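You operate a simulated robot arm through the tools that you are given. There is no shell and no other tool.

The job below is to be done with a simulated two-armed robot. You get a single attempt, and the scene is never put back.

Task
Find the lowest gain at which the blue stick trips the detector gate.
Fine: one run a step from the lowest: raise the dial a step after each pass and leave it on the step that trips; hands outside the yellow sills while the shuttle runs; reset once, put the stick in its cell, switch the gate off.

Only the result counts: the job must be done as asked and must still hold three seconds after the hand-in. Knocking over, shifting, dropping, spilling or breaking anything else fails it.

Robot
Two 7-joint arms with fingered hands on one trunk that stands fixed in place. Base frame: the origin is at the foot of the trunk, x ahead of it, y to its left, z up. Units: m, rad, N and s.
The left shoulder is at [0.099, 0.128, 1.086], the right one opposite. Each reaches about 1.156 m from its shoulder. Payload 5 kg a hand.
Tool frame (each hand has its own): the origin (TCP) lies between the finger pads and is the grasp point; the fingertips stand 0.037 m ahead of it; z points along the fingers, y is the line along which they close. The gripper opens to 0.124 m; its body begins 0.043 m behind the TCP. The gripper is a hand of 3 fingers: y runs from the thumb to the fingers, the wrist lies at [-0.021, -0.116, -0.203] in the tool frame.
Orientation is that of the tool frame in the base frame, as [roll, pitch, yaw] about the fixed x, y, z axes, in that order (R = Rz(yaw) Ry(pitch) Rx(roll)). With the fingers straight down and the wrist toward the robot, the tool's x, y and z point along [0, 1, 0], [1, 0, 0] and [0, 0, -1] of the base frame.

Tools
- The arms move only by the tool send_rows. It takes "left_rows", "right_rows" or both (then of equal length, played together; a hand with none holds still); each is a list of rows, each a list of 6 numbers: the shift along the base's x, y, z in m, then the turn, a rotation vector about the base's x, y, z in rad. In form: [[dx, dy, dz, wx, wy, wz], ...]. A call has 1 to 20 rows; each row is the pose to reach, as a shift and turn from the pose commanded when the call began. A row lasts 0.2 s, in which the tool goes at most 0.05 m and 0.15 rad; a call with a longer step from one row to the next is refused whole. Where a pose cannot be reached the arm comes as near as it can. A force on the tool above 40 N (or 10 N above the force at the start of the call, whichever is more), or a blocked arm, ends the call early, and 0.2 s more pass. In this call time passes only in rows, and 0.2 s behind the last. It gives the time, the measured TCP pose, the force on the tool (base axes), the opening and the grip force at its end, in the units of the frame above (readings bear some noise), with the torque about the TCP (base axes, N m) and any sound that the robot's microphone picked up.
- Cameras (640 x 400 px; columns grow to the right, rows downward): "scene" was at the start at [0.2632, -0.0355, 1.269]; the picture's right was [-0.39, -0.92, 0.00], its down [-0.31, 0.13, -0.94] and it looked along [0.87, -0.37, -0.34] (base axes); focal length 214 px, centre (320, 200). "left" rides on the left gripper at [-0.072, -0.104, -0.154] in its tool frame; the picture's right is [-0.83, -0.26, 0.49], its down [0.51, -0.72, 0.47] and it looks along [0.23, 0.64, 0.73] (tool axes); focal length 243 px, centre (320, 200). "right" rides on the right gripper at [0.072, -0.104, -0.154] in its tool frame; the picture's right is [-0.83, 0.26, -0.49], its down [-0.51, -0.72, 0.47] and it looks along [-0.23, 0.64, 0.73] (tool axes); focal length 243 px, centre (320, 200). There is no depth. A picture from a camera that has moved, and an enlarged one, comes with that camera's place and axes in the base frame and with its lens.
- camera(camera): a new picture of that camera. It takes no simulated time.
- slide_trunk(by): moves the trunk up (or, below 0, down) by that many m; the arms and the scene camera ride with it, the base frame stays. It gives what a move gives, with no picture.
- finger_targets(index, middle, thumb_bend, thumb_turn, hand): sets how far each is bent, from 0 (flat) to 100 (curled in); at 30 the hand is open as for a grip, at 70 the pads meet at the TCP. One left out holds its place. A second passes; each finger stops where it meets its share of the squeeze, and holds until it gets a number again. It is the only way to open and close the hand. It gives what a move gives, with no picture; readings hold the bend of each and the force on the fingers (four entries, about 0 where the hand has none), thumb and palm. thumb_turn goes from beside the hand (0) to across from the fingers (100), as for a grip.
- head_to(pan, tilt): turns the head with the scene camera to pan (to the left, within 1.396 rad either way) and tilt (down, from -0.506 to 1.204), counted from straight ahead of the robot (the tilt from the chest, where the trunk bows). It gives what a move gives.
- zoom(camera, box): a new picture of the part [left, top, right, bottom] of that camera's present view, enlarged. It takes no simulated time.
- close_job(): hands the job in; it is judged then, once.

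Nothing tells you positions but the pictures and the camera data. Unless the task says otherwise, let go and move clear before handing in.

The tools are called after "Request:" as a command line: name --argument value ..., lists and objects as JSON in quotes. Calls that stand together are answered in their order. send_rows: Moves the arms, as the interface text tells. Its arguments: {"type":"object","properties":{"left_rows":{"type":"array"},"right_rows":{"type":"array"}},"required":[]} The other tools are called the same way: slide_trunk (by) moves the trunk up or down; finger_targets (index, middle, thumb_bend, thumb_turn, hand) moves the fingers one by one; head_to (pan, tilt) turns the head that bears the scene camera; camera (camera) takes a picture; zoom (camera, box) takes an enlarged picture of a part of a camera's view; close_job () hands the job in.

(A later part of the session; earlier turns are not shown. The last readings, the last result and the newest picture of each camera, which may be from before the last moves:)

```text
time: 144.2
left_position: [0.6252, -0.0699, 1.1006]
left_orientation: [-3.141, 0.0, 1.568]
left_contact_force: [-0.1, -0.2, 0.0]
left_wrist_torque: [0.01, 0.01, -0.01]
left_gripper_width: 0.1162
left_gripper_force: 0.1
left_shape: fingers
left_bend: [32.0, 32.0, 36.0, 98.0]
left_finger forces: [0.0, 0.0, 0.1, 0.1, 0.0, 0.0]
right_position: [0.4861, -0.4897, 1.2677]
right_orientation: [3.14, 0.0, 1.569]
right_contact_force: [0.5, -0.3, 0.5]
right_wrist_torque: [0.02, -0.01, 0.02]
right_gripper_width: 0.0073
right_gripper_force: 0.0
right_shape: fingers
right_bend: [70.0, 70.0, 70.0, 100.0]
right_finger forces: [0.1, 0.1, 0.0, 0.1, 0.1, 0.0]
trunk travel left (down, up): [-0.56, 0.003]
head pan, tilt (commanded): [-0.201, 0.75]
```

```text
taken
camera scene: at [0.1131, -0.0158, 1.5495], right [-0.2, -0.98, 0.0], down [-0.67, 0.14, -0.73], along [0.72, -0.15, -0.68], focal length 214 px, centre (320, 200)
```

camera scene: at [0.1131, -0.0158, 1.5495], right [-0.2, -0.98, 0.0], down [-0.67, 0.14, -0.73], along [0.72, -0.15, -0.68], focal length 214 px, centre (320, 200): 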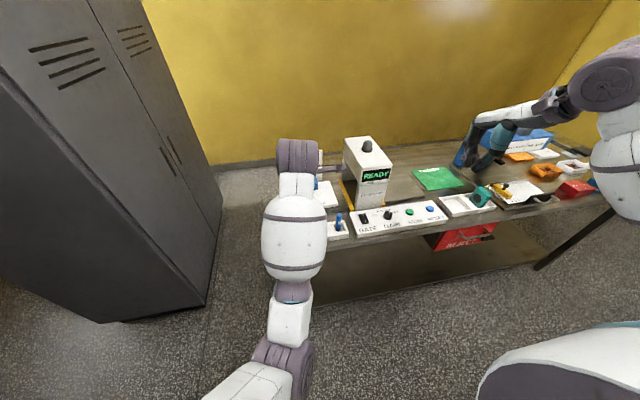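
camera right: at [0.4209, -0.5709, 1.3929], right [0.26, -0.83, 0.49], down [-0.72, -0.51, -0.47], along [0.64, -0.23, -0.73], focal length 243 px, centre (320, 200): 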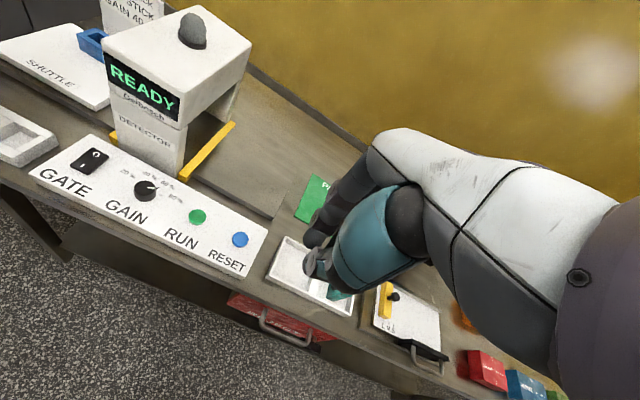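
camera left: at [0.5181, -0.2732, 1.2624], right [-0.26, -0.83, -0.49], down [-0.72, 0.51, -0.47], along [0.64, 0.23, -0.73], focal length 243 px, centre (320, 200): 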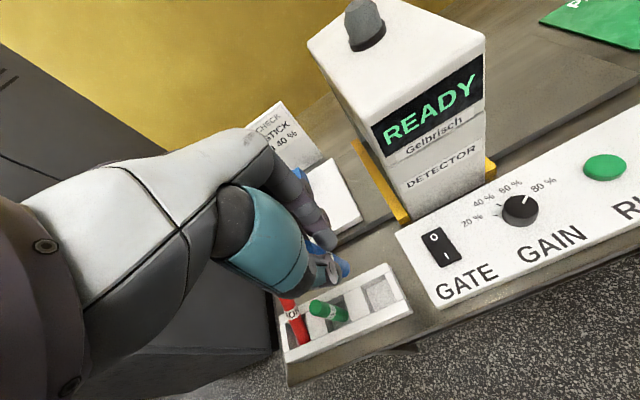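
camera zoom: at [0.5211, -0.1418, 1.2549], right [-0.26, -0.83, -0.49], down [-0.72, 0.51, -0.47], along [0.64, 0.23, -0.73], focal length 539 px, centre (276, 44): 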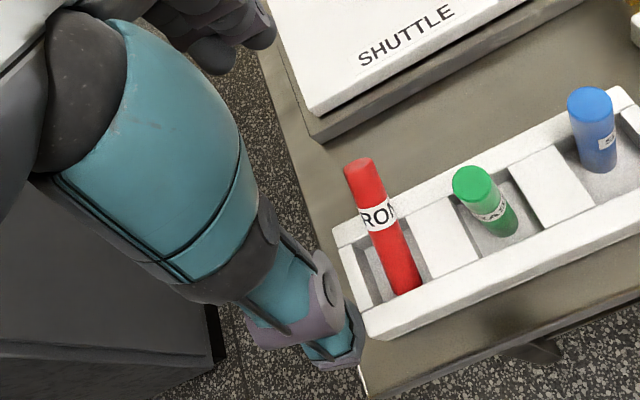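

Fingertips stand 3.6 cm below the tool point, about 6.5 cm to each side, wide enough to straddle the leaning red stick. I lower with the fingers behind it and the thumb in front.

Request:
send_rows --left_rows '[[-0.003, -0.0045, -0.03, 0, 0, 0], [-0.003, -0.0045, -0.07, 0, 0, 0], [-0.003, -0.0045, -0.1, 0, 0, 0]]'

Request:
zoom --camera "right" --box '[0, 40, 180, 180]'

Request:
zoom --camera "left" --box '[240, 180, 440, 360]'

```text
time: 145.0
left_position: [0.6187, -0.0737, 1.0009]
left_orientation: [-3.139, 0.001, 1.567]
left_contact_force: [0.6, 0.1, -0.8]
left_wrist_torque: [0.03, 0.02, 0.03]
left_gripper_width: 0.1161
left_gripper_force: 0.0
left_shape: fingers
left_bend: [32.0, 32.0, 36.0, 98.0]
left_finger forces: [0.0, 0.0, 0.0, 0.0, 0.0, 0.1]
right_position: [0.4865, -0.4899, 1.2681]
right_orientation: [3.141, 0.0, 1.57]
right_contact_force: [0.2, 0.8, -0.7]
right_wrist_torque: [0.05, -0.03, -0.01]
right_gripper_width: 0.0069
right_gripper_force: 0.1
right_shape: fingers
right_bend: [70.0, 70.0, 70.0, 100.0]
right_finger forces: [0.0, 0.0, 0.0, 0.1, 0.0, 0.0]
trunk travel left (down, up): [-0.56, 0.003]
head pan, tilt (commanded): [-0.201, 0.75]
```

```text
2.86 times, centred on (90, 110) of right
camera zoom: at [0.3822, -0.4194, 1.4215], right [0.26, -0.83, 0.49], down [-0.72, -0.51, -0.47], along [0.64, -0.23, -0.73], focal length 693 px, centre (977, 457)
```

zoom: 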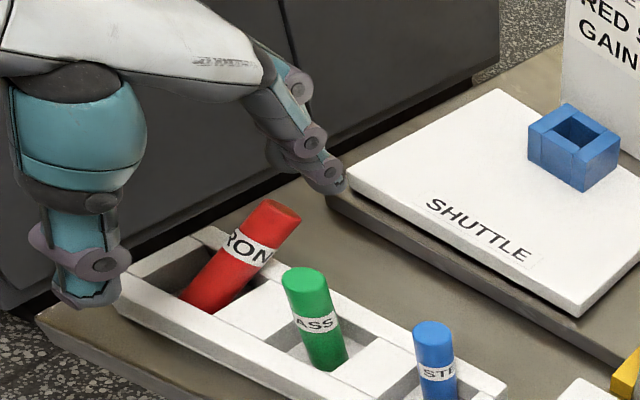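

```text
2.22 times, centred on (340, 270) of left
camera zoom: at [0.5157, -0.146, 1.1553], right [-0.26, -0.83, -0.49], down [-0.72, 0.51, -0.47], along [0.64, 0.23, -0.73], focal length 539 px, centre (276, 44)
```

zoom: 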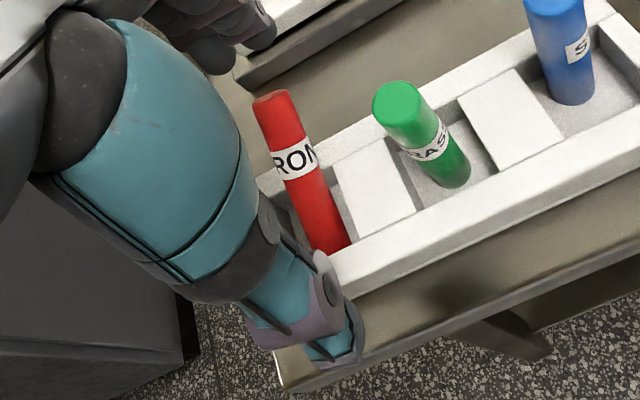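

Request:
send_rows --left_rows '[[0.001, 0, -0.015, 0, 0, 0], [0.002, 0, -0.028, 0, 0, 0], [0.002, 0, -0.034, 0, 0, 0]]'

Request:
zoom --camera "right" --box '[0, 60, 140, 170]'

Request:
zoom --camera "left" --box '[240, 160, 440, 340]'

```text
time: 145.8
left_position: [0.6222, -0.0734, 0.9667]
left_orientation: [3.141, 0.0, 1.571]
left_contact_force: [1.1, -0.3, 0.8]
left_wrist_torque: [0.01, 0.04, -0.01]
left_gripper_width: 0.1165
left_gripper_force: 0.0
left_shape: fingers
left_bend: [32.0, 32.0, 36.0, 98.0]
left_finger forces: [0.0, 0.0, 0.0, 0.0, 0.0, 0.0]
right_position: [0.4874, -0.4915, 1.2682]
right_orientation: [-3.141, -0.001, 1.57]
right_contact_force: [-0.1, -0.6, -0.3]
right_wrist_torque: [-0.01, 0.07, 0.0]
right_gripper_width: 0.0071
right_gripper_force: 0.1
right_shape: fingers
right_bend: [70.0, 70.0, 70.0, 100.0]
right_finger forces: [0.0, 0.0, 0.0, 0.0, 0.0, 0.1]
trunk travel left (down, up): [-0.56, 0.003]
head pan, tilt (commanded): [-0.201, 0.75]
```

```text
3.64 times, centred on (70, 115) of right
camera zoom: at [0.382, -0.4194, 1.4216], right [0.26, -0.83, 0.49], down [-0.72, -0.51, -0.47], along [0.64, -0.23, -0.73], focal length 882 px, centre (1229, 509)
```

zoom: 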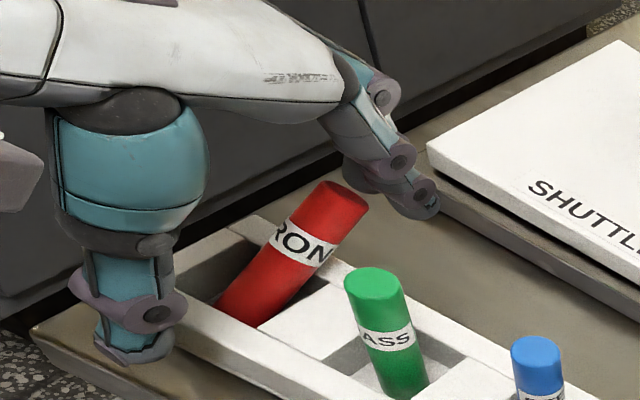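

```text
2.22 times, centred on (340, 250) of left
camera zoom: at [0.5181, -0.145, 1.1212], right [-0.26, -0.83, -0.49], down [-0.72, 0.51, -0.47], along [0.64, 0.23, -0.73], focal length 539 px, centre (276, 89)
```

zoom: 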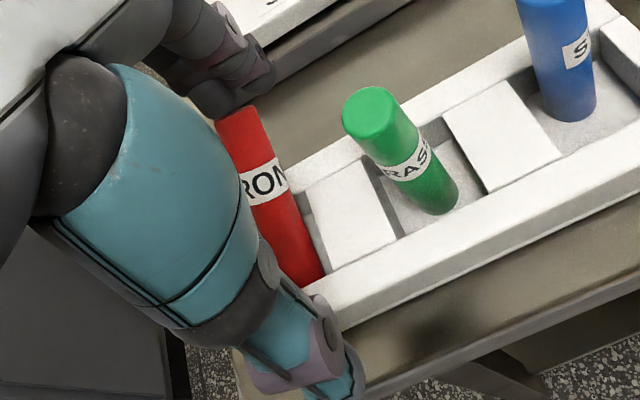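

The stick's upper end is between the fingers (behind) and thumb (in front). I nudge 3 mm in y, bring the thumb in as a stop, and start drawing the fingers in slowly.

Request:
send_rows --left_rows '[[0, -0.003, 0, 0, 0, 0]]'

Request:
finger_targets --hand "left" --index 44 --middle 44 --thumb_bend 54 --thumb_turn 100

Request:
zoom --camera "right" --box '[0, 60, 140, 170]'

Request:
zoom --camera "left" --box '[240, 160, 440, 340]'

```text
time: 146.2
left_position: [0.6216, -0.0771, 0.9664]
left_orientation: [-3.141, -0.001, 1.569]
left_contact_force: [0.4, -0.9, -0.3]
left_wrist_torque: [0.01, -0.01, -0.01]
left_gripper_width: 0.1163
left_gripper_force: 0.0
left_shape: fingers
left_bend: [32.0, 32.0, 36.0, 98.0]
left_finger forces: [0.0, 0.0, 0.0, 0.0, 0.0, 0.0]
right_position: [0.4865, -0.4909, 1.2686]
right_orientation: [3.141, 0.001, 1.57]
right_contact_force: [-0.3, -0.2, 1.0]
right_wrist_torque: [-0.04, 0.01, 0.03]
right_gripper_width: 0.0071
right_gripper_force: 0.1
right_shape: fingers
right_bend: [70.0, 70.0, 70.0, 100.0]
right_finger forces: [0.0, 0.1, 0.0, 0.1, 0.0, 0.1]
trunk travel left (down, up): [-0.56, 0.003]
head pan, tilt (commanded): [-0.201, 0.75]
```

```text
time: 147.2
left_position: [0.6222, -0.0766, 0.966]
left_orientation: [-3.141, -0.001, 1.571]
left_contact_force: [-0.4, 0.1, -0.1]
left_wrist_torque: [0.01, -0.02, -0.02]
left_gripper_width: 0.0715
left_gripper_force: 0.2
left_shape: fingers
left_bend: [44.0, 44.0, 54.0, 100.0]
left_finger forces: [0.3, 0.2, 0.0, 0.0, 0.0, 0.0]
right_position: [0.4868, -0.4901, 1.2677]
right_orientation: [-3.14, -0.001, 1.57]
right_contact_force: [0.3, 0.1, 0.6]
right_wrist_torque: [-0.04, 0.03, 0.01]
right_gripper_width: 0.0072
right_gripper_force: 0.1
right_shape: fingers
right_bend: [70.0, 70.0, 70.0, 100.0]
right_finger forces: [0.0, 0.0, 0.0, 0.0, 0.0, 0.0]
trunk travel left (down, up): [-0.56, 0.003]
head pan, tilt (commanded): [-0.201, 0.75]
```

```text
3.64 times, centred on (70, 115) of right
camera zoom: at [0.3821, -0.4194, 1.4216], right [0.26, -0.83, 0.49], down [-0.72, -0.51, -0.47], along [0.64, -0.23, -0.73], focal length 882 px, centre (1229, 509)
```

zoom: 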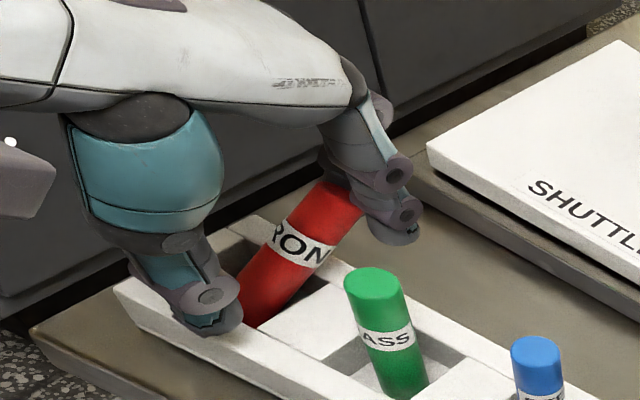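

```text
2.22 times, centred on (340, 250) of left
camera zoom: at [0.518, -0.1484, 1.1215], right [-0.26, -0.83, -0.49], down [-0.72, 0.51, -0.47], along [0.64, 0.23, -0.73], focal length 539 px, centre (276, 89)
```

zoom: 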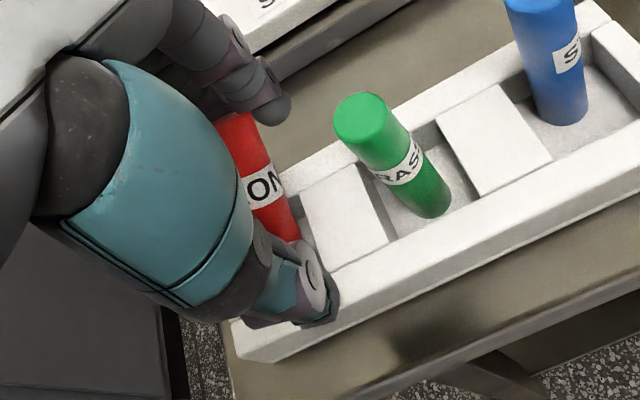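

Both fingers just touch the stick's top evenly. I keep drawing it upright in small increments.

Request:
finger_targets --hand "left" --index 50 --middle 50

Request:
zoom --camera "right" --box '[0, 60, 140, 170]'

Request:
zoom --camera "left" --box '[240, 160, 440, 340]'

```text
time: 148.2
left_position: [0.6216, -0.076, 0.9665]
left_orientation: [3.141, 0.001, 1.568]
left_contact_force: [0.1, -0.5, 0.1]
left_wrist_torque: [-0.01, 0.01, 0.01]
left_gripper_width: 0.0622
left_gripper_force: 0.5
left_shape: fingers
left_bend: [50.0, 50.0, 54.0, 100.0]
left_finger forces: [0.2, 0.2, 0.0, 0.1, 0.0, 0.0]
right_position: [0.4858, -0.4896, 1.2685]
right_orientation: [-3.14, -0.001, 1.571]
right_contact_force: [0.1, -0.2, 0.2]
right_wrist_torque: [-0.03, 0.01, 0.01]
right_gripper_width: 0.007
right_gripper_force: 0.1
right_shape: fingers
right_bend: [70.0, 70.0, 70.0, 100.0]
right_finger forces: [0.0, 0.0, 0.1, 0.0, 0.0, 0.0]
trunk travel left (down, up): [-0.56, 0.003]
head pan, tilt (commanded): [-0.201, 0.75]
```

```text
3.64 times, centred on (70, 115) of right
camera zoom: at [0.3821, -0.4194, 1.4216], right [0.26, -0.83, 0.49], down [-0.72, -0.51, -0.47], along [0.64, -0.23, -0.73], focal length 882 px, centre (1229, 509)
```

zoom: 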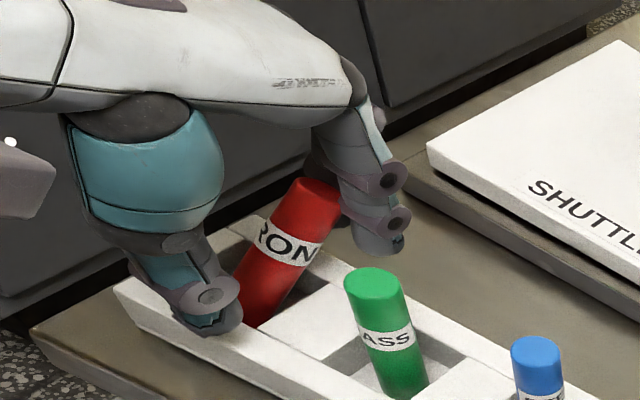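

```text
2.22 times, centred on (340, 250) of left
camera zoom: at [0.518, -0.1484, 1.1215], right [-0.26, -0.83, -0.49], down [-0.72, 0.51, -0.47], along [0.64, 0.23, -0.73], focal length 539 px, centre (276, 89)
```

zoom: 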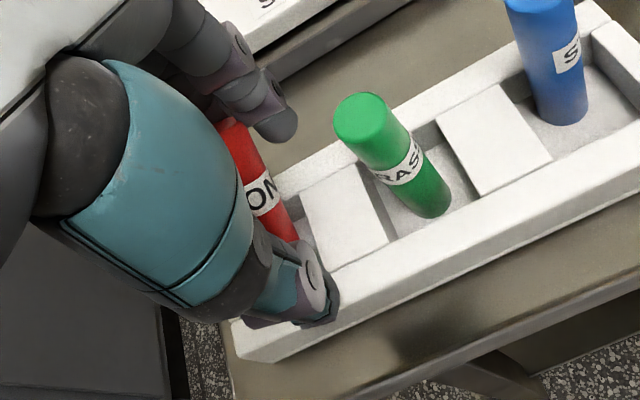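

It is working: the red stick is rising with only 0.2 N on the fingers. I continue closing.

Request:
finger_targets --hand "left" --index 56 --middle 56

Request:
zoom --camera "right" --box '[0, 60, 140, 170]'

Request:
zoom --camera "left" --box '[240, 160, 440, 340]'

```text
time: 149.2
left_position: [0.6217, -0.0759, 0.9673]
left_orientation: [-3.139, -0.001, 1.569]
left_contact_force: [0.1, 0.2, -0.3]
left_wrist_torque: [-0.02, -0.01, 0.0]
left_gripper_width: 0.0526
left_gripper_force: 0.1
left_shape: fingers
left_bend: [56.0, 56.0, 54.0, 100.0]
left_finger forces: [0.2, 0.1, 0.0, 0.1, 0.1, 0.0]
right_position: [0.4865, -0.4905, 1.2695]
right_orientation: [3.141, 0.001, 1.571]
right_contact_force: [0.4, -0.2, -0.2]
right_wrist_torque: [0.04, 0.01, 0.0]
right_gripper_width: 0.0076
right_gripper_force: 0.0
right_shape: fingers
right_bend: [70.0, 70.0, 70.0, 100.0]
right_finger forces: [0.1, 0.0, 0.0, 0.0, 0.0, 0.0]
trunk travel left (down, up): [-0.56, 0.003]
head pan, tilt (commanded): [-0.201, 0.75]
```

```text
3.64 times, centred on (70, 115) of right
camera zoom: at [0.3821, -0.4194, 1.4216], right [0.26, -0.83, 0.49], down [-0.72, -0.51, -0.47], along [0.64, -0.23, -0.73], focal length 882 px, centre (1229, 509)
```

zoom: 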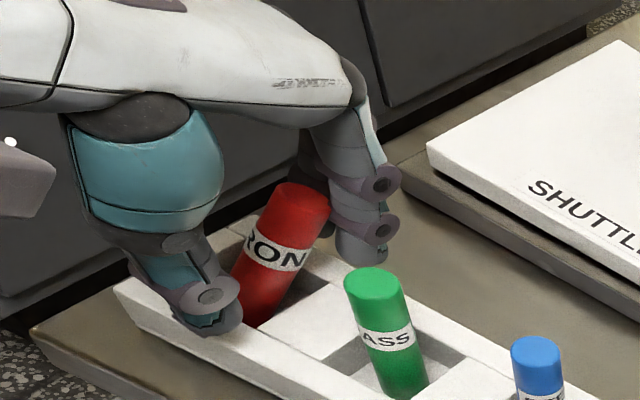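

```text
2.22 times, centred on (340, 250) of left
camera zoom: at [0.5179, -0.1484, 1.1215], right [-0.26, -0.83, -0.49], down [-0.72, 0.51, -0.47], along [0.64, 0.23, -0.73], focal length 539 px, centre (276, 89)
```

zoom: 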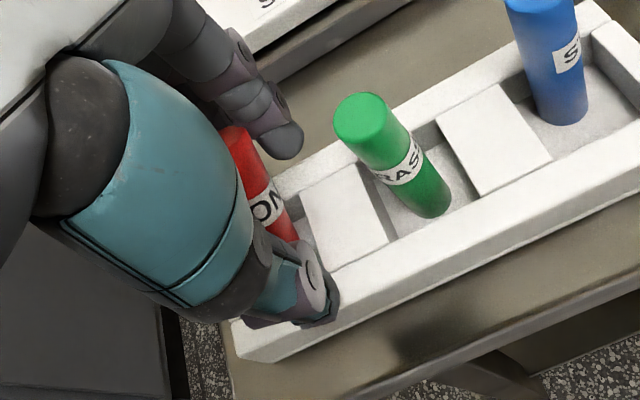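

Request:
finger_targets --hand "left" --index 62 --middle 62

Request:
zoom --camera "right" --box '[0, 60, 140, 170]'

Request:
zoom --camera "left" --box '[240, 160, 440, 340]'

```text
time: 150.2
left_position: [0.6221, -0.0762, 0.9667]
left_orientation: [-3.139, 0.001, 1.571]
left_contact_force: [0.1, 0.3, -0.3]
left_wrist_torque: [0.0, -0.04, 0.05]
left_gripper_width: 0.0434
left_gripper_force: 0.2
left_shape: fingers
left_bend: [62.0, 62.0, 54.0, 100.0]
left_finger forces: [0.0, 0.0, 0.1, 0.1, 0.1, 0.1]
right_position: [0.4861, -0.4911, 1.2684]
right_orientation: [-3.141, -0.001, 1.569]
right_contact_force: [-0.3, 0.0, 0.2]
right_wrist_torque: [0.02, 0.0, 0.0]
right_gripper_width: 0.0069
right_gripper_force: 0.0
right_shape: fingers
right_bend: [70.0, 70.0, 70.0, 100.0]
right_finger forces: [0.0, 0.0, 0.1, 0.1, 0.0, 0.1]
trunk travel left (down, up): [-0.56, 0.003]
head pan, tilt (commanded): [-0.201, 0.75]
```

```text
3.64 times, centred on (70, 115) of right
camera zoom: at [0.3821, -0.4194, 1.4216], right [0.26, -0.83, 0.49], down [-0.72, -0.51, -0.47], along [0.64, -0.23, -0.73], focal length 882 px, centre (1229, 509)
```

zoom: 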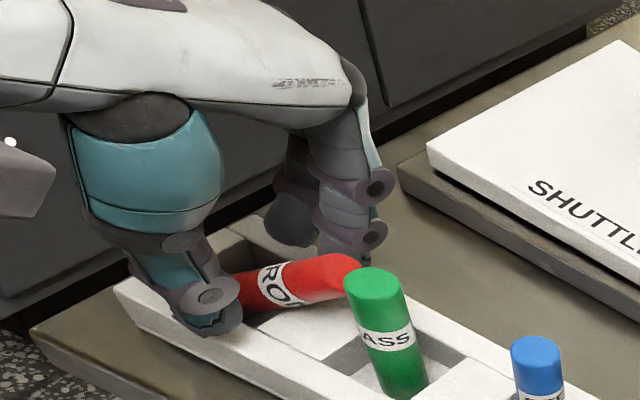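

```text
2.22 times, centred on (340, 250) of left
camera zoom: at [0.5179, -0.1484, 1.1215], right [-0.26, -0.83, -0.49], down [-0.72, 0.51, -0.47], along [0.64, 0.23, -0.73], focal length 539 px, centre (276, 89)
```

zoom: 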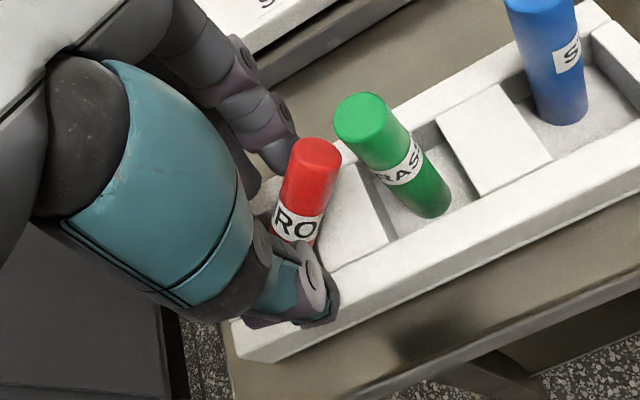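

The stick slid off past the index finger and now leans toward -y over the cell divider, top near (0.627, -0.102, 0.954), close to but apparently not moving the green one. In this pose it can be pinched properly along x, so I open, lift clear and re-align at y ≈ -0.087.

Request:
finger_targets --hand "left" --index 40 --middle 40 --thumb_bend 42

Request:
send_rows --left_rows '[[0, 0, 0.025, 0, 0, 0], [0, 0, 0.06, 0, 0, 0], [0, 0, 0.1, 0, 0, 0]]'

Request:
zoom --camera "right" --box '[0, 60, 160, 180]'

Request:
zoom --camera "left" --box '[260, 180, 440, 340]'

```text
time: 151.2
left_position: [0.6219, -0.0759, 0.9669]
left_orientation: [3.141, -0.001, 1.568]
left_contact_force: [0.3, -1.3, 0.5]
left_wrist_torque: [0.07, 0.01, 0.02]
left_gripper_width: 0.0948
left_gripper_force: 0.1
left_shape: fingers
left_bend: [40.0, 40.0, 42.0, 99.0]
left_finger forces: [0.0, 0.1, 0.0, 0.0, 0.1, 0.0]
right_position: [0.4868, -0.4909, 1.2694]
right_orientation: [3.141, 0.002, 1.57]
right_contact_force: [0.7, 0.4, -1.1]
right_wrist_torque: [0.02, -0.01, -0.03]
right_gripper_width: 0.0074
right_gripper_force: 0.0
right_shape: fingers
right_bend: [70.0, 70.0, 70.0, 100.0]
right_finger forces: [0.1, 0.0, 0.0, 0.0, 0.0, 0.0]
trunk travel left (down, up): [-0.56, 0.003]
head pan, tilt (commanded): [-0.201, 0.75]
```

```text
time: 152.0
left_position: [0.6238, -0.0757, 1.0664]
left_orientation: [3.141, 0.001, 1.57]
left_contact_force: [0.3, -0.6, 0.4]
left_wrist_torque: [0.0, 0.01, -0.03]
left_gripper_width: 0.0951
left_gripper_force: 0.0
left_shape: fingers
left_bend: [40.0, 40.0, 42.0, 99.0]
left_finger forces: [0.0, 0.0, 0.0, 0.0, 0.1, 0.0]
right_position: [0.4869, -0.4899, 1.2692]
right_orientation: [-3.141, 0.0, 1.571]
right_contact_force: [-0.4, -0.3, -0.2]
right_wrist_torque: [0.05, 0.0, -0.01]
right_gripper_width: 0.0071
right_gripper_force: 0.1
right_shape: fingers
right_bend: [70.0, 70.0, 70.0, 100.0]
right_finger forces: [0.0, 0.0, 0.0, 0.0, 0.0, 0.0]
trunk travel left (down, up): [-0.56, 0.003]
head pan, tilt (commanded): [-0.201, 0.75]
```

```text
3.33 times, centred on (80, 120) of right
camera zoom: at [0.3821, -0.4195, 1.4217], right [0.26, -0.83, 0.49], down [-0.72, -0.51, -0.47], along [0.64, -0.23, -0.73], focal length 809 px, centre (1120, 467)
```

zoom: 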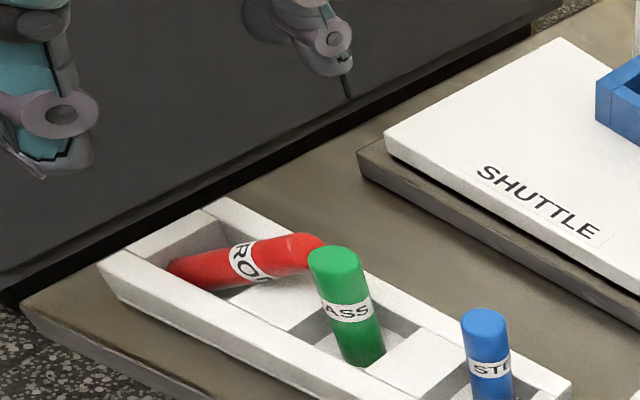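

```text
2.50 times, centred on (350, 260) of left
camera zoom: at [0.5195, -0.1479, 1.2216], right [-0.26, -0.83, -0.49], down [-0.72, 0.51, -0.47], along [0.64, 0.23, -0.73], focal length 606 px, centre (245, 50)
```

zoom: 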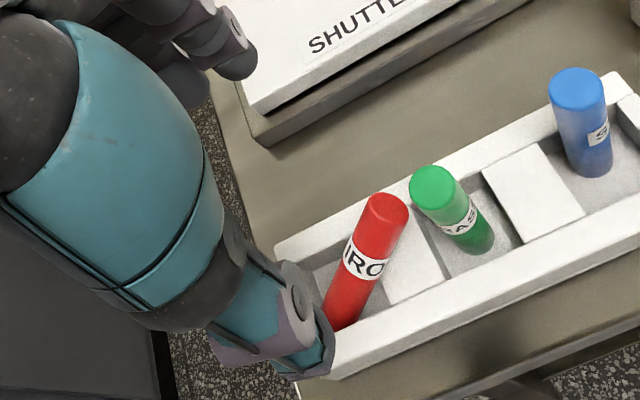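

Green is untouched and upright. Red now runs from about (0.604, -0.046, 0.895) to (0.625, -0.102, 0.954). I yaw the left hand +20° so its closing axis is square to the stick and set it above the pinch point (0.619, -0.085).

Request:
finger_targets --hand "left" --index 46 --middle 46 --thumb_bend 46 --thumb_turn 100

Request:
send_rows --left_rows '[[-0.002, -0.004, 0, 0, 0, 0.12], [-0.0045, -0.009, 0, 0, 0, 0.24], [-0.0045, -0.009, -0.02, 0, 0, 0.35], [-0.0045, -0.009, -0.045, 0, 0, 0.35]]'

Request:
zoom --camera "right" --box '[0, 60, 160, 180]'

Request:
zoom --camera "left" --box '[240, 180, 420, 340]'

```text
time: 153.0
left_position: [0.623, -0.0755, 1.0665]
left_orientation: [3.14, 0.001, 1.569]
left_contact_force: [-0.6, 0.7, 0.1]
left_wrist_torque: [-0.01, 0.0, -0.03]
left_gripper_width: 0.0806
left_gripper_force: 0.0
left_shape: fingers
left_bend: [46.0, 46.0, 46.0, 99.0]
left_finger forces: [0.0, 0.0, 0.0, 0.1, 0.1, 0.1]
right_position: [0.486, -0.4905, 1.2699]
right_orientation: [3.141, 0.0, 1.57]
right_contact_force: [-1.7, -0.6, 0.6]
right_wrist_torque: [-0.01, 0.0, -0.01]
right_gripper_width: 0.0075
right_gripper_force: 0.0
right_shape: fingers
right_bend: [70.0, 70.0, 70.0, 100.0]
right_finger forces: [0.0, 0.0, 0.0, 0.0, 0.0, 0.0]
trunk travel left (down, up): [-0.56, 0.003]
head pan, tilt (commanded): [-0.201, 0.75]
```

```text
time: 154.0
left_position: [0.6184, -0.0867, 1.0216]
left_orientation: [3.141, -0.001, 1.922]
left_contact_force: [-0.2, 0.7, -0.4]
left_wrist_torque: [0.01, 0.01, 0.02]
left_gripper_width: 0.0804
left_gripper_force: 0.1
left_shape: fingers
left_bend: [46.0, 46.0, 46.0, 99.0]
left_finger forces: [0.1, 0.0, 0.0, 0.0, 0.0, 0.0]
right_position: [0.4873, -0.4905, 1.2678]
right_orientation: [3.141, 0.0, 1.569]
right_contact_force: [-0.1, -0.1, 0.0]
right_wrist_torque: [-0.01, -0.01, -0.05]
right_gripper_width: 0.0072
right_gripper_force: 0.1
right_shape: fingers
right_bend: [70.0, 70.0, 70.0, 100.0]
right_finger forces: [0.0, 0.0, 0.0, 0.0, 0.1, 0.1]
trunk travel left (down, up): [-0.56, 0.003]
head pan, tilt (commanded): [-0.201, 0.75]
```

```text
3.33 times, centred on (80, 120) of right
camera zoom: at [0.3821, -0.4195, 1.4214], right [0.26, -0.83, 0.49], down [-0.72, -0.51, -0.47], along [0.64, -0.23, -0.73], focal length 809 px, centre (1120, 467)
```

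zoom: 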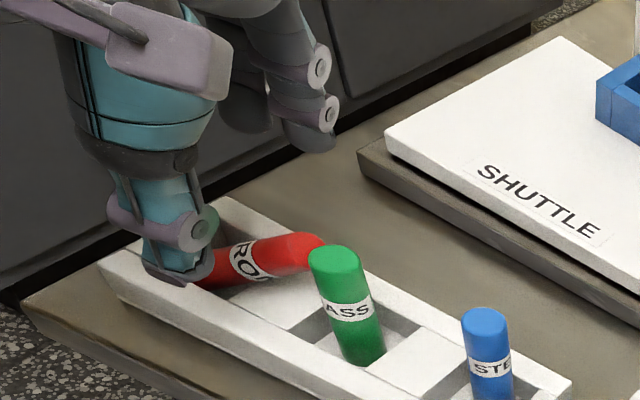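

```text
2.50 times, centred on (330, 260) of left
camera zoom: at [0.5459, -0.1907, 1.1761], right [0.04, -0.87, -0.49], down [-0.85, 0.23, -0.47], along [0.52, 0.44, -0.73], focal length 606 px, centre (295, 50)
```

zoom: 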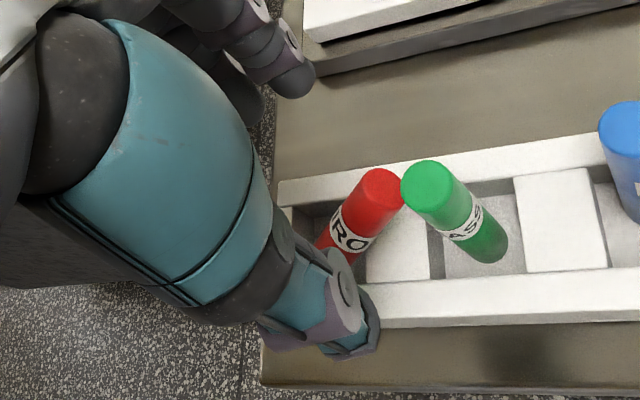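

A 4 mm shift along the closing axis centres the hand over the stick. I descend to the pinch height.

Request:
send_rows --left_rows '[[0.002, 0.001, -0.02, 0, 0, 0], [0.0035, 0.0015, -0.04, 0, 0, 0], [0.0035, 0.0015, -0.055, 0, 0, 0], [0.0035, 0.0015, -0.065, 0, 0, 0]]'

Request:
zoom --camera "right" --box '[0, 60, 160, 180]'

Request:
zoom --camera "left" --box '[240, 160, 420, 320]'

```text
time: 155.0
left_position: [0.621, -0.0834, 0.9545]
left_orientation: [3.141, 0.002, 1.919]
left_contact_force: [0.7, 0.5, -0.1]
left_wrist_torque: [0.0, 0.04, -0.01]
left_gripper_width: 0.0805
left_gripper_force: 0.0
left_shape: fingers
left_bend: [46.0, 46.0, 46.0, 99.0]
left_finger forces: [0.0, 0.0, 0.1, 0.1, 0.0, 0.0]
right_position: [0.4862, -0.4909, 1.2678]
right_orientation: [3.14, 0.001, 1.571]
right_contact_force: [-0.5, -0.8, -0.7]
right_wrist_torque: [-0.03, -0.03, -0.01]
right_gripper_width: 0.0069
right_gripper_force: 0.0
right_shape: fingers
right_bend: [70.0, 70.0, 70.0, 100.0]
right_finger forces: [0.0, 0.0, 0.0, 0.0, 0.0, 0.0]
trunk travel left (down, up): [-0.56, 0.003]
head pan, tilt (commanded): [-0.201, 0.75]
```

```text
3.33 times, centred on (80, 120) of right
camera zoom: at [0.382, -0.4194, 1.4216], right [0.26, -0.83, 0.49], down [-0.72, -0.51, -0.47], along [0.64, -0.23, -0.73], focal length 809 px, centre (1120, 467)
```

zoom: 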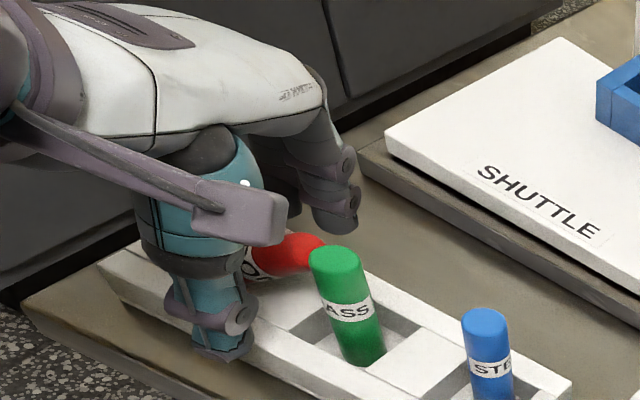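

```text
2.50 times, centred on (330, 240) of left
camera zoom: at [0.5481, -0.1874, 1.1098], right [0.04, -0.87, -0.49], down [-0.85, 0.23, -0.47], along [0.52, 0.44, -0.73], focal length 606 px, centre (295, 100)
```

zoom: 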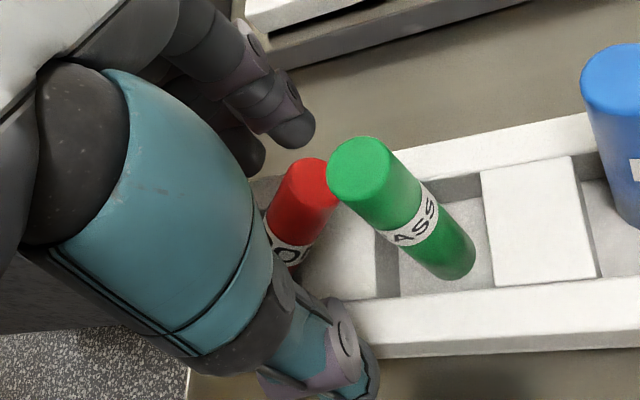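

The red stick lies centred between the fingers. I close in stages.

Request:
finger_targets --hand "left" --index 58 --middle 58 --thumb_bend 58

Request:
zoom --camera "left" --box '[240, 160, 420, 320]'

Request:
finger_targets --hand "left" --index 66 --middle 66 --thumb_bend 66

Request:
zoom --camera "right" --box '[0, 60, 160, 180]'

Request:
zoom --camera "left" --box '[240, 160, 420, 320]'

```text
time: 156.0
left_position: [0.6214, -0.0836, 0.956]
left_orientation: [3.141, 0.0, 1.92]
left_contact_force: [0.0, -0.7, -0.5]
left_wrist_torque: [0.01, 0.01, -0.01]
left_gripper_width: 0.0465
left_gripper_force: 0.0
left_shape: fingers
left_bend: [57.0, 57.0, 57.0, 100.0]
left_finger forces: [0.1, 0.1, 0.0, 0.1, 0.0, 0.0]
right_position: [0.4865, -0.4903, 1.2683]
right_orientation: [3.142, 0.0, 1.571]
right_contact_force: [0.3, 0.6, 0.2]
right_wrist_torque: [0.03, -0.04, 0.02]
right_gripper_width: 0.0075
right_gripper_force: 0.0
right_shape: fingers
right_bend: [70.0, 70.0, 70.0, 100.0]
right_finger forces: [0.1, 0.0, 0.0, 0.0, 0.1, 0.1]
trunk travel left (down, up): [-0.56, 0.003]
head pan, tilt (commanded): [-0.201, 0.75]
```

```text
2.50 times, centred on (330, 240) of left
camera zoom: at [0.5482, -0.1875, 1.1102], right [0.04, -0.87, -0.49], down [-0.85, 0.23, -0.47], along [0.52, 0.44, -0.73], focal length 606 px, centre (295, 100)
```

zoom: 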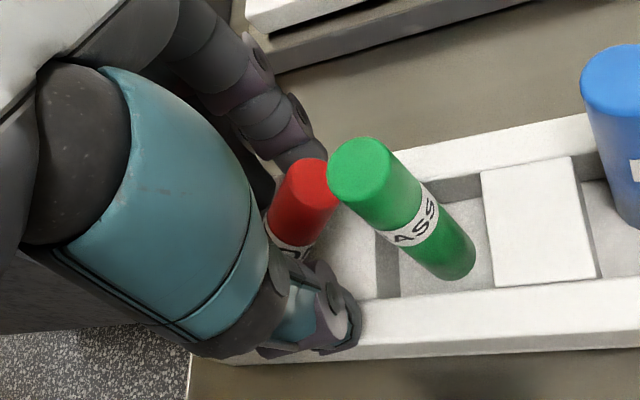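

```text
time: 157.0
left_position: [0.6216, -0.084, 0.9551]
left_orientation: [3.141, 0.0, 1.917]
left_contact_force: [1.1, 0.1, 1.1]
left_wrist_torque: [0.04, -0.03, -0.01]
left_gripper_width: 0.0214
left_gripper_force: 2.0
left_shape: fingers
left_bend: [66.0, 65.0, 65.0, 100.0]
left_finger forces: [0.2, 2.0, 0.1, 0.0, 1.4, 0.1]
right_position: [0.4861, -0.4905, 1.2676]
right_orientation: [-3.141, 0.0, 1.57]
right_contact_force: [-1.3, 0.2, 0.0]
right_wrist_torque: [-0.03, 0.0, 0.0]
right_gripper_width: 0.0071
right_gripper_force: 0.1
right_shape: fingers
right_bend: [70.0, 70.0, 70.0, 100.0]
right_finger forces: [0.0, 0.0, 0.0, 0.0, 0.0, 0.1]
trunk travel left (down, up): [-0.56, 0.003]
head pan, tilt (commanded): [-0.201, 0.75]
```

```text
3.33 times, centred on (80, 120) of right
camera zoom: at [0.3821, -0.4193, 1.4216], right [0.26, -0.83, 0.49], down [-0.72, -0.51, -0.47], along [0.64, -0.23, -0.73], focal length 809 px, centre (1120, 467)
```

zoom: 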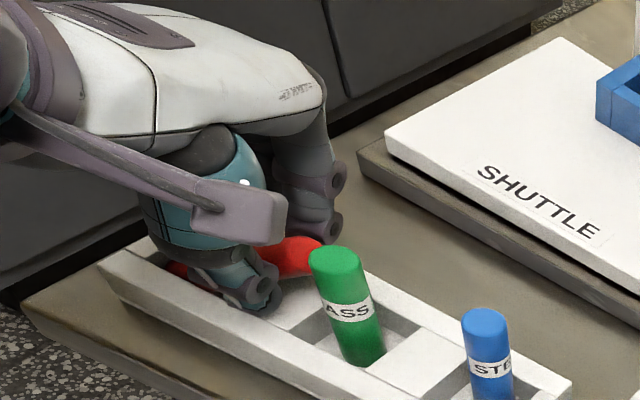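

```text
2.50 times, centred on (330, 240) of left
camera zoom: at [0.5482, -0.1874, 1.1102], right [0.04, -0.87, -0.49], down [-0.85, 0.23, -0.47], along [0.52, 0.44, -0.73], focal length 606 px, centre (295, 100)
```

zoom: 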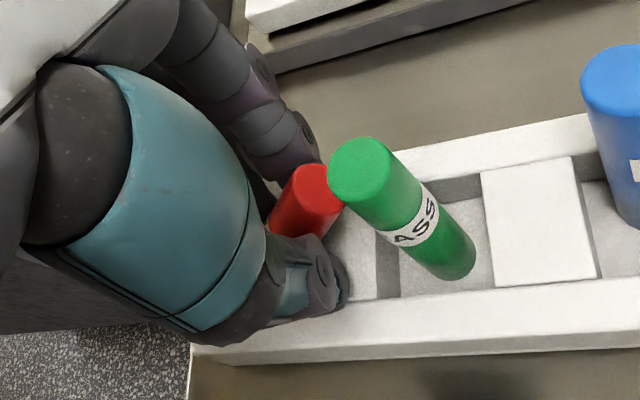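

Thumb and middle finger have met the stick. I add squeeze for a firm hold.

Request:
finger_targets --hand "left" --index 74 --middle 74 --thumb_bend 72

Request:
zoom --camera "right" --box '[0, 60, 160, 180]'

Request:
zoom --camera "left" --box '[240, 160, 420, 320]'

```text
time: 158.0
left_position: [0.6226, -0.0826, 0.9551]
left_orientation: [-3.141, 0.0, 1.92]
left_contact_force: [1.5, 1.3, 1.6]
left_wrist_torque: [0.13, -0.09, -0.06]
left_gripper_width: 0.0165
left_gripper_force: 15.9
left_shape: fingers
left_bend: [73.0, 72.0, 65.0, 100.0]
left_finger forces: [7.5, 10.1, 0.0, 0.0, 14.7, 0.0]
right_position: [0.4861, -0.4904, 1.269]
right_orientation: [-3.142, -0.001, 1.571]
right_contact_force: [-1.3, -0.4, 0.1]
right_wrist_torque: [0.0, 0.0, 0.0]
right_gripper_width: 0.0072
right_gripper_force: 0.1
right_shape: fingers
right_bend: [70.0, 70.0, 70.0, 100.0]
right_finger forces: [0.1, 0.0, 0.1, 0.1, 0.0, 0.0]
trunk travel left (down, up): [-0.56, 0.003]
head pan, tilt (commanded): [-0.201, 0.75]
```

```text
3.33 times, centred on (80, 120) of right
camera zoom: at [0.3821, -0.4191, 1.4217], right [0.26, -0.83, 0.49], down [-0.72, -0.51, -0.47], along [0.64, -0.23, -0.73], focal length 809 px, centre (1120, 467)
```

zoom: 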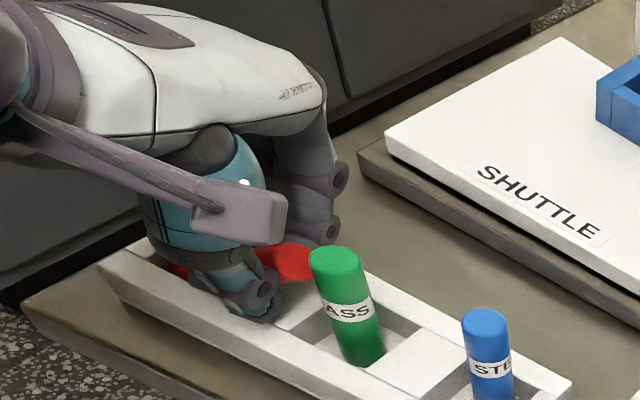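

```text
2.50 times, centred on (330, 240) of left
camera zoom: at [0.5482, -0.1872, 1.1103], right [0.04, -0.87, -0.49], down [-0.85, 0.23, -0.47], along [0.52, 0.44, -0.73], focal length 606 px, centre (295, 100)
```

zoom: 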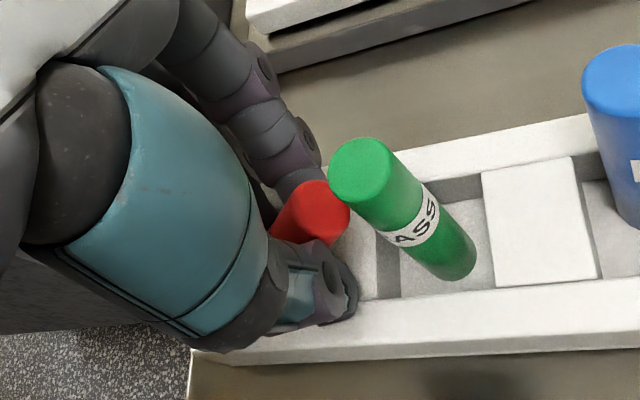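

The stick is firmly held. I lift it straight up, drifting slightly away from the green one.

Request:
send_rows --left_rows '[[0, 0.002, 0.006, 0, 0, 0], [0, 0.006, 0.02, 0, 0, 0], [0, 0.012, 0.045, 0, 0, 0], [0, 0.018, 0.075, 0, 0, 0], [0, 0.02, 0.1, 0, 0, 0]]'

Request:
zoom --camera "right" --box '[0, 20, 180, 180]'

Request:
zoom --camera "left" --box '[240, 160, 420, 320]'

```text
time: 159.2
left_position: [0.6207, -0.064, 1.0564]
left_orientation: [-3.141, -0.001, 1.921]
left_contact_force: [0.5, -0.7, -1.1]
left_wrist_torque: [0.01, -0.02, -0.01]
left_gripper_width: 0.0165
left_gripper_force: 14.9
left_shape: fingers
left_bend: [73.0, 73.0, 65.0, 100.0]
left_finger forces: [7.0, 7.4, 0.0, 0.1, 14.9, 0.0]
right_position: [0.4867, -0.4902, 1.2692]
right_orientation: [-3.141, -0.001, 1.571]
right_contact_force: [0.0, -0.3, -0.8]
right_wrist_torque: [-0.02, -0.02, 0.03]
right_gripper_width: 0.0073
right_gripper_force: 0.1
right_shape: fingers
right_bend: [70.0, 70.0, 70.0, 100.0]
right_finger forces: [0.0, 0.0, 0.1, 0.1, 0.0, 0.1]
trunk travel left (down, up): [-0.56, 0.003]
head pan, tilt (commanded): [-0.201, 0.75]
```

```text
2.50 times, centred on (90, 100) of right
camera zoom: at [0.3821, -0.4193, 1.4217], right [0.26, -0.83, 0.49], down [-0.72, -0.51, -0.47], along [0.64, -0.23, -0.73], focal length 606 px, centre (895, 450)
```

zoom: 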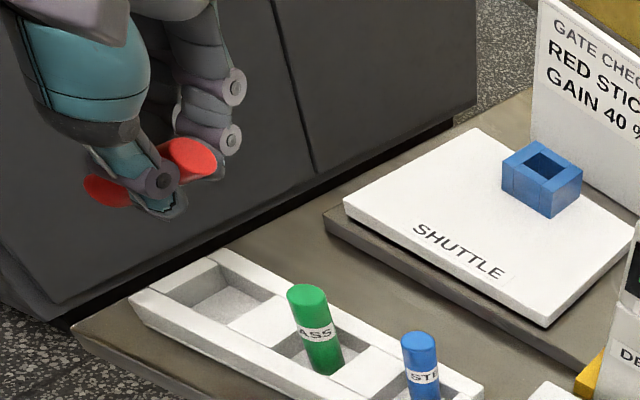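

```text
2.50 times, centred on (330, 240) of left
camera zoom: at [0.5481, -0.1676, 1.2114], right [0.04, -0.87, -0.49], down [-0.85, 0.23, -0.47], along [0.52, 0.44, -0.73], focal length 606 px, centre (295, 100)
```

zoom: 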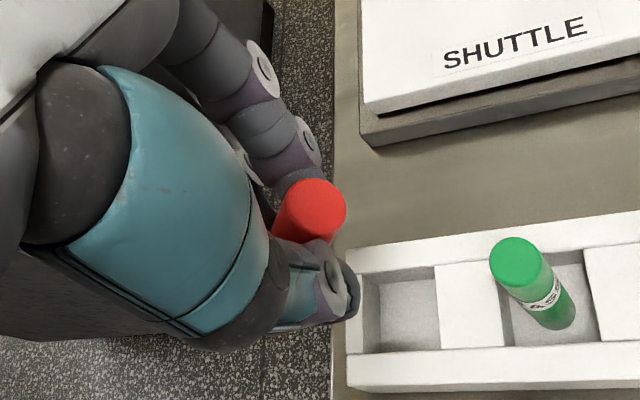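

The red stick is out and the green one is untouched. I now rotate the hand about 44° to bring the stick upright in the air, then check it.

Request:
send_rows --left_rows '[[0, 0, 0.01, -0.13, -0.05, 0], [0, 0, 0.02, -0.26, -0.1, 0], [0, 0, 0.03, -0.39, -0.15, 0], [0, 0, 0.03, -0.52, -0.2, 0], [0, 0, 0.03, -0.65, -0.25, 0], [0, 0, 0.03, -0.716, -0.277, 0]]'

Request:
zoom --camera "right" --box '[0, 0, 180, 160]'

Request:
camera --camera "left"

Request:
camera --camera "scene"

```text
time: 160.6
left_position: [0.6206, -0.0637, 1.0861]
left_orientation: [3.123, 0.769, 1.911]
left_contact_force: [0.5, 0.0, -1.0]
left_wrist_torque: [0.04, 0.02, 0.02]
left_gripper_width: 0.0164
left_gripper_force: 14.5
left_shape: fingers
left_bend: [73.0, 73.0, 65.0, 100.0]
left_finger forces: [6.9, 7.4, 0.0, 0.0, 14.6, 0.0]
right_position: [0.487, -0.4911, 1.2688]
right_orientation: [-3.141, 0.001, 1.571]
right_contact_force: [-0.6, -0.5, 0.0]
right_wrist_torque: [0.01, -0.02, -0.02]
right_gripper_width: 0.007
right_gripper_force: 0.1
right_shape: fingers
right_bend: [70.0, 70.0, 70.0, 100.0]
right_finger forces: [0.1, 0.0, 0.0, 0.0, 0.0, 0.0]
trunk travel left (down, up): [-0.56, 0.003]
head pan, tilt (commanded): [-0.201, 0.75]
```

```text
2.50 times, centred on (90, 80) of right
camera zoom: at [0.3821, -0.4194, 1.4215], right [0.26, -0.83, 0.49], down [-0.72, -0.51, -0.47], along [0.64, -0.23, -0.73], focal length 606 px, centre (895, 500)
```

zoom: 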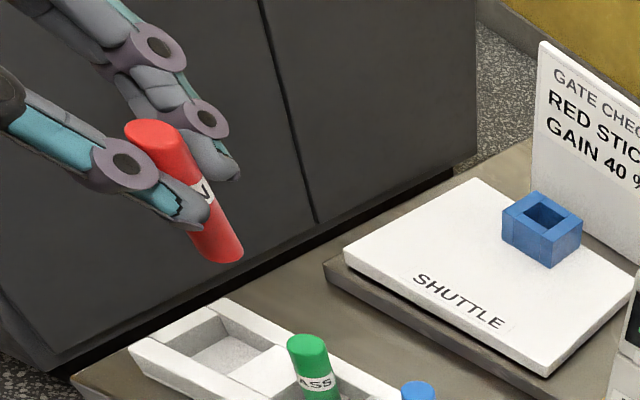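

```text
taken
camera left: at [0.5023, -0.049, 1.2464], right [0.08, -0.97, 0.22], down [-0.68, -0.21, -0.7], along [0.73, -0.09, -0.68], focal length 243 px, centre (320, 200)
```

left: 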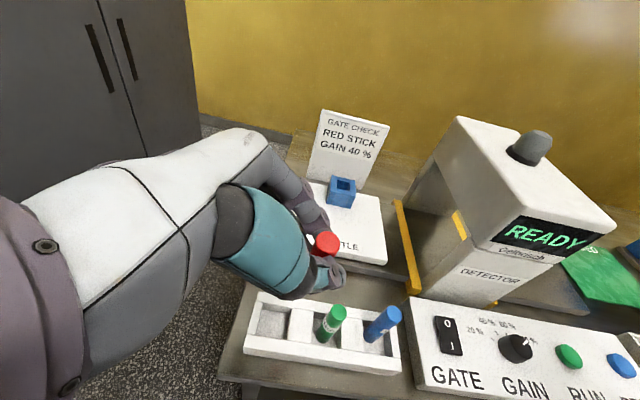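

```text
taken
camera scene: at [0.1131, -0.0158, 1.5495], right [-0.2, -0.98, 0.0], down [-0.67, 0.14, -0.73], along [0.72, -0.15, -0.68], focal length 214 px, centre (320, 200)
```

scene: 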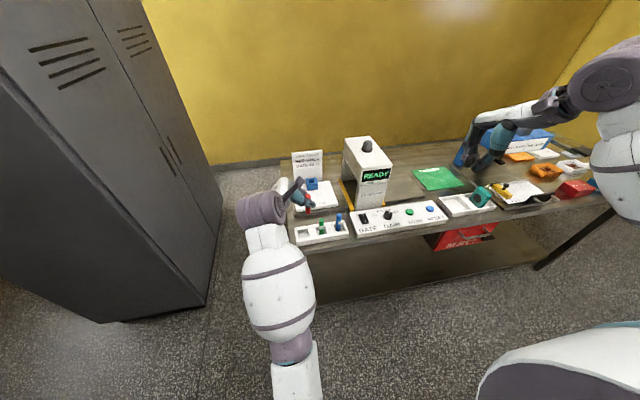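

The stick now looks nearly vertical from the right camera. I zoom in from the other cameras to judge the remaining tilt.

Request:
zoom --camera "left" --box '[240, 200, 420, 380]'

Request:
zoom --camera "scene" --box '[260, 170, 360, 250]'

Request:
zoom --camera "right" --box '[20, 20, 100, 90]'

```text
2.22 times, centred on (330, 290) of left
camera zoom: at [0.5023, -0.049, 1.2464], right [0.08, -0.97, 0.22], down [-0.68, -0.21, -0.7], along [0.73, -0.09, -0.68], focal length 539 px, centre (298, 0)
```

zoom: 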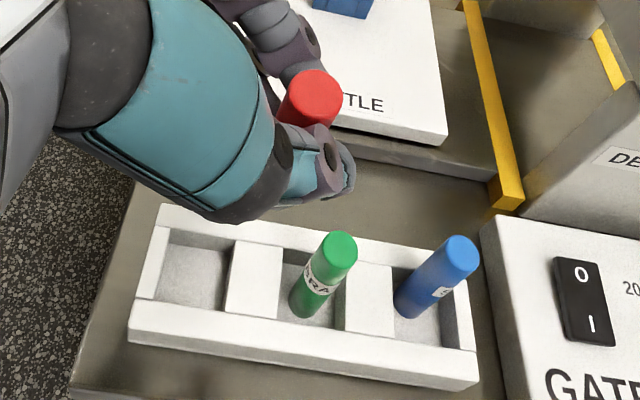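

```text
5.00 times, centred on (310, 210) of scene
camera zoom: at [0.1131, -0.0158, 1.5495], right [-0.2, -0.98, 0.0], down [-0.67, 0.14, -0.73], along [0.72, -0.15, -0.68], focal length 1072 px, centre (370, 150)
```

zoom: 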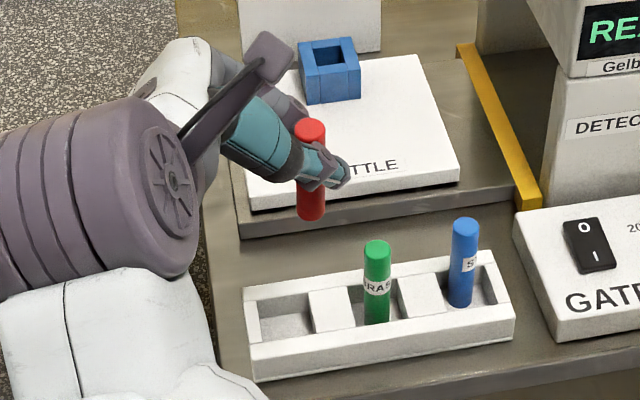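

```text
5.71 times, centred on (60, 55) of right
camera zoom: at [0.3821, -0.4194, 1.4215], right [0.26, -0.83, 0.49], down [-0.72, -0.51, -0.47], along [0.64, -0.23, -0.73], focal length 1386 px, centre (1806, 1029)
```

zoom: 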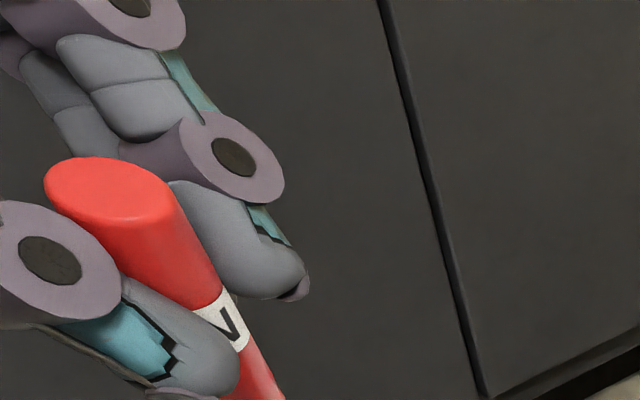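

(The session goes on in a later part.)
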